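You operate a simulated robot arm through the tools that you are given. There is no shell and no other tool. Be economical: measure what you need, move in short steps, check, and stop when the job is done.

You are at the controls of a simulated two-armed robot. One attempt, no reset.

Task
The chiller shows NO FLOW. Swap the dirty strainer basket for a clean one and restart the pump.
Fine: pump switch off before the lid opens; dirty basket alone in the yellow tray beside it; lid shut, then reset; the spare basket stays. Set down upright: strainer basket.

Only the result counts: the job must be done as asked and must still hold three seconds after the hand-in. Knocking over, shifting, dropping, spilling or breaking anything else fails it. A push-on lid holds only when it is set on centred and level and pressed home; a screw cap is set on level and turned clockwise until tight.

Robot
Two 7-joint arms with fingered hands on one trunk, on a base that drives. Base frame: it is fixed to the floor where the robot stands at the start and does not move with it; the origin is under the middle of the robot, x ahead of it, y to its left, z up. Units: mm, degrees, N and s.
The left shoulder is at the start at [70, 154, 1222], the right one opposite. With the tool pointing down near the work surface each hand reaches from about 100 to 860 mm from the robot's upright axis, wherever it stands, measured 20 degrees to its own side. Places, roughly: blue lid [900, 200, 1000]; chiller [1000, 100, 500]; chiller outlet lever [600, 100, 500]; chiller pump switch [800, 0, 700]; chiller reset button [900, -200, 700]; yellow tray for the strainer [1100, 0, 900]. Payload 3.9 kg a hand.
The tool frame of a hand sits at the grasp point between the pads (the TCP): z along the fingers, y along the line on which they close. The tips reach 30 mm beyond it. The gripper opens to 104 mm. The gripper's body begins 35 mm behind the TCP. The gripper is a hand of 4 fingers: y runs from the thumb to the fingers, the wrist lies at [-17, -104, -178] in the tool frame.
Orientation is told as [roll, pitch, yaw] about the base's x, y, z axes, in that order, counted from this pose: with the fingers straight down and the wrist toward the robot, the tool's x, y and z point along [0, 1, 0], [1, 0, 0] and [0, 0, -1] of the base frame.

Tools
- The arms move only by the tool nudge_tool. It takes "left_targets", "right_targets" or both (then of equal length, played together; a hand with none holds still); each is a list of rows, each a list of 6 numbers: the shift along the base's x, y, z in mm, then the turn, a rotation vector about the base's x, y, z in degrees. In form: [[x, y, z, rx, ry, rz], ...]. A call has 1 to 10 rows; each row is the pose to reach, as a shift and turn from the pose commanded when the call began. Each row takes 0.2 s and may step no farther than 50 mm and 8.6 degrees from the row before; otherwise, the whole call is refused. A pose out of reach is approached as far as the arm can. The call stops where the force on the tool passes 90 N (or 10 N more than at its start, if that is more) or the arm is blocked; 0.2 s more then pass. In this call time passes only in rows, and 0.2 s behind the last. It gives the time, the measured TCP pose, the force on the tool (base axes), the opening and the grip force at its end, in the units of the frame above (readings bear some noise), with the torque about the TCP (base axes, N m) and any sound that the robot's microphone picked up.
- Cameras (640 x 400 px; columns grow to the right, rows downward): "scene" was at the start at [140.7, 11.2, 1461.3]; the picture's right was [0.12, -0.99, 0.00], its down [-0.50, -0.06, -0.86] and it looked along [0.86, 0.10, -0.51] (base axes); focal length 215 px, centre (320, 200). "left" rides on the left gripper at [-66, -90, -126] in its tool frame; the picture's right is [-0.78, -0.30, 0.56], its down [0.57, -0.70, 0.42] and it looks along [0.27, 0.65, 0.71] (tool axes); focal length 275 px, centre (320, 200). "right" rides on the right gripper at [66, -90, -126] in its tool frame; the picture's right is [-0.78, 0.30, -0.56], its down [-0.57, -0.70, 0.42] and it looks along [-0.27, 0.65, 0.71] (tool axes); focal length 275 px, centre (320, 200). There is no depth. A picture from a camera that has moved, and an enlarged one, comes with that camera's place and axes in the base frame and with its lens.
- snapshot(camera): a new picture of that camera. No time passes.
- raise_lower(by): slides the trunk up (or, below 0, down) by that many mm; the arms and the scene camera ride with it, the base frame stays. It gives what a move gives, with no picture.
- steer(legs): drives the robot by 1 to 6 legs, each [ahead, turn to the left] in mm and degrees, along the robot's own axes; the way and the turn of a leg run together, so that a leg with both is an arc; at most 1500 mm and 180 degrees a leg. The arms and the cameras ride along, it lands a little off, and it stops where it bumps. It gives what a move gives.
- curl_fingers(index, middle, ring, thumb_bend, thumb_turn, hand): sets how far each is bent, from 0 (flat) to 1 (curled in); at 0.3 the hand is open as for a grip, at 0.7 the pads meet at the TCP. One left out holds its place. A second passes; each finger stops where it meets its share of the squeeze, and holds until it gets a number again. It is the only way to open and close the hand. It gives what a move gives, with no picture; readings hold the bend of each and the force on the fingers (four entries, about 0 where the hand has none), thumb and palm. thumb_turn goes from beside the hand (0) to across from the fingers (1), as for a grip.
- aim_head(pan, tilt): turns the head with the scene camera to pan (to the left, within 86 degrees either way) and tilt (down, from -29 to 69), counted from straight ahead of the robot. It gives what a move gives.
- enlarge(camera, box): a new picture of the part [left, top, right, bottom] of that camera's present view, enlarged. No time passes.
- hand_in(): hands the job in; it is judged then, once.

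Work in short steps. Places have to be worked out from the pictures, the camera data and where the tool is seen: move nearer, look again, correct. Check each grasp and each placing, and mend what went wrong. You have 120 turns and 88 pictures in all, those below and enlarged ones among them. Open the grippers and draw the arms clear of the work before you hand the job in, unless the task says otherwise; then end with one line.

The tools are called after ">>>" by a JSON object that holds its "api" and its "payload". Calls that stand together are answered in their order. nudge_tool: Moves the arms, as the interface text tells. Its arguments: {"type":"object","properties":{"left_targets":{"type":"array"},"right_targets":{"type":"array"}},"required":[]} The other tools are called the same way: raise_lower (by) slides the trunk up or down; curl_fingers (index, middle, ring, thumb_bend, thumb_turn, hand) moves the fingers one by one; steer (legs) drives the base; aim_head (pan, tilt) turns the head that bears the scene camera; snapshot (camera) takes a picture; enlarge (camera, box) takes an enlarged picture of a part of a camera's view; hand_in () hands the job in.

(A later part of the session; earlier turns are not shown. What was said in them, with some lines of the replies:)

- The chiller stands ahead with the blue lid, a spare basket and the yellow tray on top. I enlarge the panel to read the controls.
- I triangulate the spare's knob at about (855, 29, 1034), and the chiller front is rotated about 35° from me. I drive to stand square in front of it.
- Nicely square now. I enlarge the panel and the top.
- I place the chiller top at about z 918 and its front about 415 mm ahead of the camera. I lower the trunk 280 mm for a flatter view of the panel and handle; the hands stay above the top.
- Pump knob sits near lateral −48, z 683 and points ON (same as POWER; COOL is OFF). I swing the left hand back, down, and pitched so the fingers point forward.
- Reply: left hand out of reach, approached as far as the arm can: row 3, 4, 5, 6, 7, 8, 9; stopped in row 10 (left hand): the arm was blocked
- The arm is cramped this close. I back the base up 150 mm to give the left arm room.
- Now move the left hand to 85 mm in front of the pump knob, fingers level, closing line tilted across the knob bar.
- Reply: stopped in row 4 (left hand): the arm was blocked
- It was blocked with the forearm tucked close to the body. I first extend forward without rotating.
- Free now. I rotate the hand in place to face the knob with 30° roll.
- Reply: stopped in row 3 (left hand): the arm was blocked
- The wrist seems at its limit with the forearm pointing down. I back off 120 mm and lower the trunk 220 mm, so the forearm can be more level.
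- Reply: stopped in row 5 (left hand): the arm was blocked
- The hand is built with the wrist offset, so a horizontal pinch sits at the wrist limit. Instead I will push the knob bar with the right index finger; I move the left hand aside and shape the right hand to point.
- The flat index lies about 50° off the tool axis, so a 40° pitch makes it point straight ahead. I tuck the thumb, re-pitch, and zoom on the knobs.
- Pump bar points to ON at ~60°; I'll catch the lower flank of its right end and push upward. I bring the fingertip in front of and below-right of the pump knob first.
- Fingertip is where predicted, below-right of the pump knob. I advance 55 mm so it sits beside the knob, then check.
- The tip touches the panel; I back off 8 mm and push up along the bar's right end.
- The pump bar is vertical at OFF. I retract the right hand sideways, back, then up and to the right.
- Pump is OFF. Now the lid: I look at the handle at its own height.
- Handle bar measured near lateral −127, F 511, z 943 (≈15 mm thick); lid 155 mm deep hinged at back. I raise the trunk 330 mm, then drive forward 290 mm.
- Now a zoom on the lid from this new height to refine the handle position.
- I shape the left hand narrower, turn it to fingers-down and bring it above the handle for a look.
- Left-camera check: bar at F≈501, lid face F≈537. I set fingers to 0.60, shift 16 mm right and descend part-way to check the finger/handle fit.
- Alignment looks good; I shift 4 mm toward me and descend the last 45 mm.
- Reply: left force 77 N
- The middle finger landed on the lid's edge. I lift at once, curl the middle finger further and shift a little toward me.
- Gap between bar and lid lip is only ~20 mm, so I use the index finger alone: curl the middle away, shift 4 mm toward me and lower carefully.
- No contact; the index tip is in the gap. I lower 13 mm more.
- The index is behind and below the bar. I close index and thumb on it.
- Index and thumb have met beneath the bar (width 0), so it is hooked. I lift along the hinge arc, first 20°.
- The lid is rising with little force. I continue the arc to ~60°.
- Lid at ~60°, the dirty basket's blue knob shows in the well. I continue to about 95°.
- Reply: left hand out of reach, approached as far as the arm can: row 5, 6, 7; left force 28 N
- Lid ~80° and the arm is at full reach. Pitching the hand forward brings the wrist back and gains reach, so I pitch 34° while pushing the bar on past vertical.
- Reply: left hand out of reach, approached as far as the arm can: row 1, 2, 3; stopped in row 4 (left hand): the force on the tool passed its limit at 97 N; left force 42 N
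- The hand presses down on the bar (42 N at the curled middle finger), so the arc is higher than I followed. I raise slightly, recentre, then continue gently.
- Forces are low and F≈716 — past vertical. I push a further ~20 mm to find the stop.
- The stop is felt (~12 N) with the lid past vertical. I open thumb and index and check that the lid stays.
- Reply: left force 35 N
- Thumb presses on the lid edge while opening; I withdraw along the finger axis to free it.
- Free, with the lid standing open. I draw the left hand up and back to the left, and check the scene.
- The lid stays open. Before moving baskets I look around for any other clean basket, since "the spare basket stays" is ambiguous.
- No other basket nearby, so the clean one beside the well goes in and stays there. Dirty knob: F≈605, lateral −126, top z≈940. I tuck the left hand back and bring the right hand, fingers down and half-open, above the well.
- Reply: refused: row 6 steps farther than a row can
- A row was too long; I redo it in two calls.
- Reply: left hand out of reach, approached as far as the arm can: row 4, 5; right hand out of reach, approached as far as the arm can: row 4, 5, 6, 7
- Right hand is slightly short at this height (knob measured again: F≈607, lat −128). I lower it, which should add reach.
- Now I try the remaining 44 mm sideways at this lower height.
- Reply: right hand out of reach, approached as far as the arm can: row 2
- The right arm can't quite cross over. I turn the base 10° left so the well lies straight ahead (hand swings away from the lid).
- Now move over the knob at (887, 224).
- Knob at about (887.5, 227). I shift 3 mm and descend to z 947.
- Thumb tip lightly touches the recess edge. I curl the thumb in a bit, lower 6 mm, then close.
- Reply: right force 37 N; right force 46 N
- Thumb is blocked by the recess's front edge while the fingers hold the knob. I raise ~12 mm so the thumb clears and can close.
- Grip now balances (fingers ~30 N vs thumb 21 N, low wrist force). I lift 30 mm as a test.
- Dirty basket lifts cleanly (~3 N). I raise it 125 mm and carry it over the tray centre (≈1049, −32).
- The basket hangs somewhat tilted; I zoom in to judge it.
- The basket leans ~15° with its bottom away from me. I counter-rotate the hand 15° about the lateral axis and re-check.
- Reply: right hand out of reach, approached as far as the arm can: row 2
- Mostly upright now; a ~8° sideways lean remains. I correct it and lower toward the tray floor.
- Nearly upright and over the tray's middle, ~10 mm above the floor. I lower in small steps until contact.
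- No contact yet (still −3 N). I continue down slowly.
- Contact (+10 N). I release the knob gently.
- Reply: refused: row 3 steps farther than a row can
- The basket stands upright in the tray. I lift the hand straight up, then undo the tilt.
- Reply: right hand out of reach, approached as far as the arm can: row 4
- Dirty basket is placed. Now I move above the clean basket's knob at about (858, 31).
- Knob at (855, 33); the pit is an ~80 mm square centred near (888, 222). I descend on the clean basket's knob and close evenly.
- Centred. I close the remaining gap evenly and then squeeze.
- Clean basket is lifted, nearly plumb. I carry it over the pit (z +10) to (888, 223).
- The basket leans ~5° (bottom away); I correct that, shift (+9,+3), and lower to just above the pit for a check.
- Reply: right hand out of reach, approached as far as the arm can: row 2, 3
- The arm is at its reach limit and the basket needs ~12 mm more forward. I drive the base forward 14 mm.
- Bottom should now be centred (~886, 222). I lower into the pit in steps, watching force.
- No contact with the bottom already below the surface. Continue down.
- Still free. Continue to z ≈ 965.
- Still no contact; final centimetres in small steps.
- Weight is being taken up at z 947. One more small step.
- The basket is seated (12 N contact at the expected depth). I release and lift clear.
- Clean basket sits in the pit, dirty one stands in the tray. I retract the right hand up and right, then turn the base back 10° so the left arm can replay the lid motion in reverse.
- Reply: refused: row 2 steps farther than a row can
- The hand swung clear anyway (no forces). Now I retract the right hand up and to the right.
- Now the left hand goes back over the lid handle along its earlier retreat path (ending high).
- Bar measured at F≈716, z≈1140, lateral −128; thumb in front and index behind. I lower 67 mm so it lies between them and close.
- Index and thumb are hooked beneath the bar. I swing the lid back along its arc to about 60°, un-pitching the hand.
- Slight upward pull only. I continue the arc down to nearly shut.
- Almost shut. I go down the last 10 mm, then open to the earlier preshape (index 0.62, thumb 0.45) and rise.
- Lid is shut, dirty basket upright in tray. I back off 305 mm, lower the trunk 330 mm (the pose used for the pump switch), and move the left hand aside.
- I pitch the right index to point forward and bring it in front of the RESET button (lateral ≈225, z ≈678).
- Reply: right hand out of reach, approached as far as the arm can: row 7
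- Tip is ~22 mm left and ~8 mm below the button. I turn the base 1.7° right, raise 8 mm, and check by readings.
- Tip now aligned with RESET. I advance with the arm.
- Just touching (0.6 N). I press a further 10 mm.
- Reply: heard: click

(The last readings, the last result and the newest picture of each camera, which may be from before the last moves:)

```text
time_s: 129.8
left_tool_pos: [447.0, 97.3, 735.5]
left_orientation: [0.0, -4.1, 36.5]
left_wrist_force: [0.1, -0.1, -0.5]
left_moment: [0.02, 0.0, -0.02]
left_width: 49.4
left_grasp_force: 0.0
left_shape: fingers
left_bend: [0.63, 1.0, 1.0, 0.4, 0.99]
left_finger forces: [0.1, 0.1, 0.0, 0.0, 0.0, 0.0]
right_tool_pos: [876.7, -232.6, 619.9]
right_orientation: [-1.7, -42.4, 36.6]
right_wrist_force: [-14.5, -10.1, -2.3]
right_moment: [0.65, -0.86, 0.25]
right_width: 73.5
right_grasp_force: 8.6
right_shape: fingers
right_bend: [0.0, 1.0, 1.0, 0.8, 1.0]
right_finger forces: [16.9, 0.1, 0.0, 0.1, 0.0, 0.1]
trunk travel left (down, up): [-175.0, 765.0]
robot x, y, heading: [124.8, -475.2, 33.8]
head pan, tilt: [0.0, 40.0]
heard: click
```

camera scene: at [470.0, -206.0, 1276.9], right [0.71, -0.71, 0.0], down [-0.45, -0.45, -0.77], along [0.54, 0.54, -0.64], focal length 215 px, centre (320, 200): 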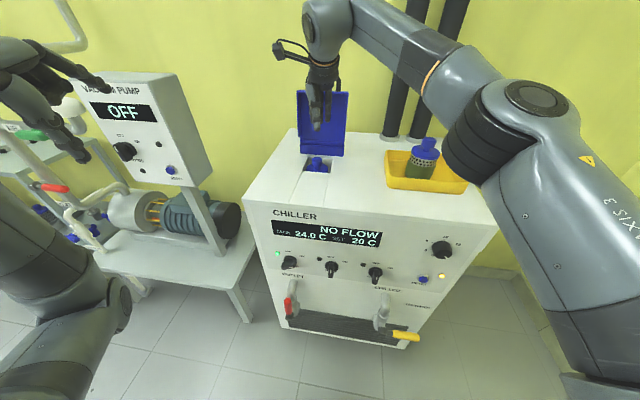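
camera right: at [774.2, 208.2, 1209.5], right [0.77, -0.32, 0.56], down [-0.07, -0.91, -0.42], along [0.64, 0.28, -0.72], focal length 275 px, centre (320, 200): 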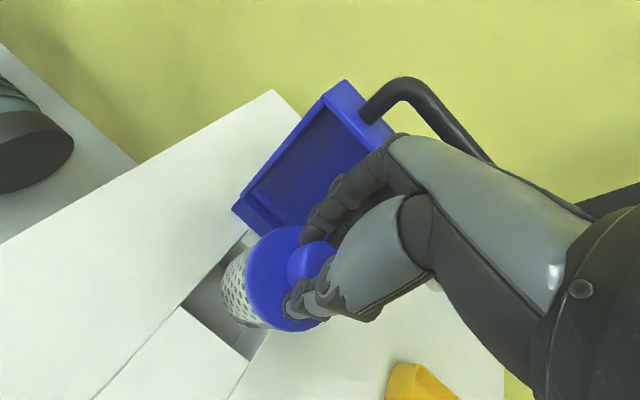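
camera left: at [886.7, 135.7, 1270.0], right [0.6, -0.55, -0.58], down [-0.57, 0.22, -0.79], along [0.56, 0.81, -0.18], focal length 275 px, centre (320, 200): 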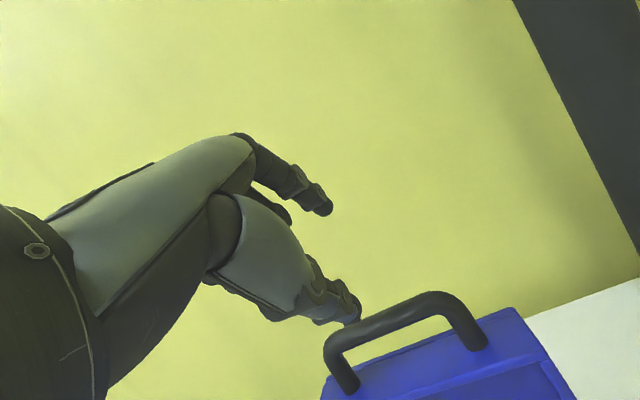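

A click was heard from RESET. I retract and carry the fingertip over to the lower right of the pump knob (pre-position).

>>> {"api": "nudge_tool", "payload": {"right_targets": [[-20, -14, 10, 0, 0, 0], [-44.7, -32, 30, 0, 0, 0], [-66, -5, 60, 0, 0, 0], [-92, 30, 70, 0, 0, 0], [-118, 66, 70, 0, 0, 0], [-144, 102, 70, 0, 0, 0], [-170, 136, 60, 0, 0, 0], [-190, 155, 30, 0, 0, 0], [-194.1, 160.2, -5, 0, 0, 0], [-194.1, 160.2, -35.9, 0, 0, 0]]}}

>>> {"api": "enlarge", "payload": {"camera": "scene", "box": [260, 80, 380, 180]}}

```text
time_s: 132.0
left_tool_pos: [449.1, 98.7, 733.6]
left_orientation: [0.0, -3.8, 36.6]
left_wrist_force: [0.4, -0.3, -0.7]
left_moment: [0.0, -0.02, -0.01]
left_width: 49.6
left_grasp_force: 0.0
left_shape: fingers
left_bend: [0.63, 1.0, 1.0, 0.4, 0.99]
left_finger forces: [0.1, 0.0, 0.0, 0.0, 0.0, 0.1]
right_tool_pos: [682.6, -71.5, 582.5]
right_orientation: [-1.6, -42.5, 36.5]
right_wrist_force: [0.0, -0.8, 0.2]
right_moment: [0.0, -0.01, 0.05]
right_width: 73.9
right_grasp_force: 0.0
right_shape: fingers
right_bend: [0.0, 1.0, 1.0, 0.8, 1.0]
right_finger forces: [0.1, 0.0, 0.0, 0.0, 0.0, 0.1]
trunk travel left (down, up): [-175.0, 765.0]
robot x, y, heading: [126.5, -477.4, 33.9]
head pan, tilt: [0.0, 40.0]
```

```text
4.00 times, centred on (320, 130) of scene
camera zoom: at [237.5, -401.5, 946.7], right [0.56, -0.83, 0.0], down [-0.53, -0.36, -0.77], along [0.64, 0.43, -0.64], focal length 861 px, centre (320, 480)
```

zoom: 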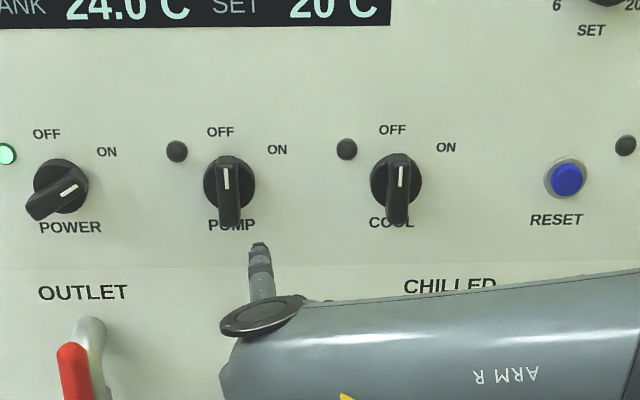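

The alarm lamp has gone out – reset took. Tip is at offset (25, −25) from the pump knob; I advance beside the bar's tail and sweep it left to turn the pointer to ON.

>>> {"api": "nudge_tool", "payload": {"right_targets": [[20, 14, 7, 0, 0, 0], [45.6, 32.5, 7, 0, 0, 0], [41, 39, 6, 0, 0, 0], [36, 46, 4, 0, 0, 0], [31, 53, 2, 0, 0, 0], [26, 60, 0, 0, 0, 0], [24.5, 62, 0, 0, 0, 0]]}}

>>> {"api": "enlarge", "payload": {"camera": "scene", "box": [260, 80, 380, 180]}}

```text
time_s: 133.6
left_tool_pos: [448.2, 99.0, 734.6]
left_orientation: [-0.1, -3.9, 36.7]
left_wrist_force: [0.2, 0.0, -0.6]
left_moment: [-0.02, 0.01, 0.0]
left_width: 49.5
left_grasp_force: 0.0
left_shape: fingers
left_bend: [0.63, 1.0, 1.0, 0.4, 0.99]
left_finger forces: [0.1, 0.0, 0.0, 0.0, 0.0, 0.0]
right_tool_pos: [709.1, -9.6, 583.1]
right_orientation: [-1.6, -42.4, 36.7]
right_wrist_force: [-0.5, -0.5, 0.0]
right_moment: [-0.02, -0.01, -0.02]
right_width: 74.1
right_grasp_force: 0.0
right_shape: fingers
right_bend: [0.0, 1.0, 1.0, 0.8, 1.0]
right_finger forces: [0.0, 0.1, 0.0, 0.0, 0.1, 0.0]
trunk travel left (down, up): [-175.0, 765.0]
robot x, y, heading: [126.3, -478.2, 33.6]
head pan, tilt: [0.0, 40.0]
```

```text
4.00 times, centred on (320, 130) of scene
camera zoom: at [237.4, -401.5, 946.7], right [0.56, -0.83, 0.0], down [-0.53, -0.36, -0.77], along [0.64, 0.43, -0.64], focal length 861 px, centre (320, 480)
```

zoom: 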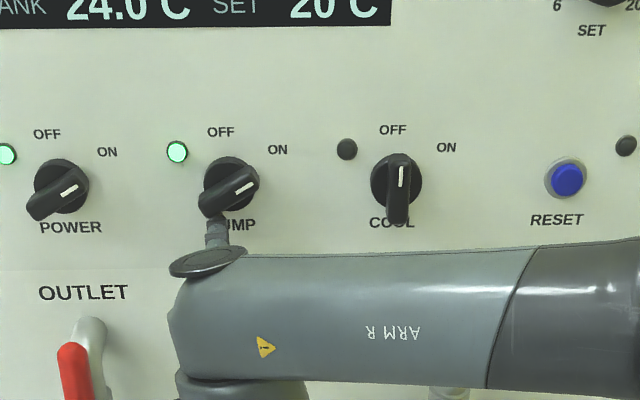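

Pump is ON with its green lamp lit and no alarm. I retract the right hand straight back, then open both hands.

>>> {"api": "nudge_tool", "payload": {"right_targets": [[-2, -4, -3, 0, 0, 0], [-30, -24, -4, 0, 0, 0], [-65, -49, -4, 0, 0, 0], [-95, -80, 10, 0, 0, 0], [-95, -115, 30, 0, 0, 0], [-95, -150, 50, 0, 0, 0]]}}

>>> {"api": "curl_fingers", "payload": {"hand": "right", "index": 0.3, "middle": 0.3, "ring": 0.3, "thumb_bend": 0.3}}

>>> {"api": "curl_fingers", "payload": {"hand": "left", "index": 0.3, "middle": 0.3, "ring": 0.3, "thumb_bend": 0.3}}

>>> {"api": "steer", "payload": {"legs": [[-80, 0]]}}

>>> {"api": "snapshot", "payload": {"camera": "scene"}}

```text
time_s: 135.0
left_tool_pos: [448.6, 98.3, 734.5]
left_orientation: [0.0, -3.9, 36.5]
left_wrist_force: [-0.4, 0.3, -1.2]
left_moment: [0.02, 0.02, -0.01]
left_width: 49.5
left_grasp_force: 0.1
left_shape: fingers
left_bend: [0.63, 1.0, 1.0, 0.4, 0.99]
left_finger forces: [0.1, 0.0, 0.0, 0.0, 0.0, 0.1]
right_tool_pos: [614.3, -160.5, 633.4]
right_orientation: [-1.5, -42.5, 36.6]
right_wrist_force: [0.7, 0.1, 0.6]
right_moment: [0.0, 0.01, -0.01]
right_width: 73.8
right_grasp_force: 0.0
right_shape: fingers
right_bend: [0.0, 1.0, 1.0, 0.8, 1.0]
right_finger forces: [0.0, 0.0, 0.0, 0.0, 0.1, 0.0]
trunk travel left (down, up): [-175.0, 765.0]
robot x, y, heading: [126.2, -477.2, 33.7]
head pan, tilt: [0.0, 40.0]
```

```text
time_s: 136.0
left_tool_pos: [447.9, 98.5, 733.3]
left_orientation: [0.0, -3.9, 36.5]
left_wrist_force: [-0.3, -0.4, 0.0]
left_moment: [0.01, 0.02, 0.02]
left_width: 49.7
left_grasp_force: 0.0
left_shape: fingers
left_bend: [0.63, 1.0, 1.0, 0.4, 0.99]
left_finger forces: [0.1, 0.0, 0.0, 0.0, 0.0, 0.1]
right_tool_pos: [613.5, -160.7, 633.7]
right_orientation: [-1.6, -42.4, 36.7]
right_wrist_force: [-0.5, 0.1, 1.1]
right_moment: [0.0, 0.01, -0.02]
right_width: 104.4
right_grasp_force: 0.0
right_shape: fingers
right_bend: [0.3, 0.3, 0.3, 0.3, 0.97]
right_finger forces: [0.1, 0.0, 0.0, 0.0, 0.0, 0.0]
trunk travel left (down, up): [-175.0, 765.0]
robot x, y, heading: [123.2, -473.3, 34.0]
head pan, tilt: [0.0, 40.0]
```

```text
time_s: 137.0
left_tool_pos: [448.9, 98.2, 734.1]
left_orientation: [0.0, -3.9, 36.6]
left_wrist_force: [0.2, -0.4, -0.6]
left_moment: [0.04, 0.01, 0.03]
left_width: 104.2
left_grasp_force: 0.0
left_shape: fingers
left_bend: [0.3, 0.3, 0.3, 0.3, 0.97]
left_finger forces: [0.0, 0.1, 0.0, 0.0, 0.1, 0.0]
right_tool_pos: [613.8, -160.6, 633.6]
right_orientation: [-1.7, -42.4, 36.7]
right_wrist_force: [0.1, -0.1, -0.4]
right_moment: [-0.02, 0.02, 0.0]
right_width: 104.6
right_grasp_force: 0.1
right_shape: fingers
right_bend: [0.3, 0.3, 0.3, 0.3, 0.97]
right_finger forces: [0.0, 0.0, 0.0, 0.1, 0.0, 0.0]
trunk travel left (down, up): [-175.0, 765.0]
robot x, y, heading: [125.3, -476.2, 33.7]
head pan, tilt: [0.0, 40.0]
```

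```text
time_s: 138.1
left_tool_pos: [382.5, 54.6, 734.4]
left_orientation: [0.0, -4.0, 36.6]
left_wrist_force: [0.3, -0.7, -0.6]
left_moment: [0.0, 0.0, 0.02]
left_width: 104.0
left_grasp_force: 0.0
left_shape: fingers
left_bend: [0.3, 0.3, 0.3, 0.3, 0.97]
left_finger forces: [0.0, 0.0, 0.0, 0.0, 0.0, 0.0]
right_tool_pos: [547.9, -203.8, 634.9]
right_orientation: [-1.8, -42.4, 36.7]
right_wrist_force: [0.6, 0.1, 0.5]
right_moment: [0.02, -0.02, -0.02]
right_width: 104.6
right_grasp_force: 0.1
right_shape: fingers
right_bend: [0.3, 0.3, 0.3, 0.3, 0.97]
right_finger forces: [0.0, 0.1, 0.1, 0.0, 0.0, 0.1]
trunk travel left (down, up): [-175.0, 765.0]
robot x, y, heading: [58.6, -523.8, 33.8]
head pan, tilt: [0.0, 40.0]
```

```text
0 pictures are left
camera scene: at [170.8, -446.2, 946.8], right [0.56, -0.83, 0.0], down [-0.53, -0.36, -0.77], along [0.64, 0.43, -0.64], focal length 215 px, centre (320, 200)
```

scene: 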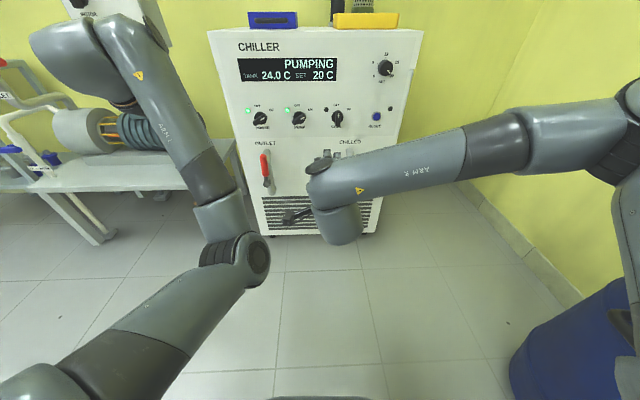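

The display reads PUMPING, the lid is closed, the dirty basket stands in the tray, and both hands are open and clear. I hand in.

>>> {"api": "hand_in", "payload": {}}

```text
The job is handed in.
```

The swap is done and handed in: the clean basket is in the strainer, the dirty one stands upright alone in the yellow tray, the lid is shut, and after the reset the chiller display reads PUMPING.
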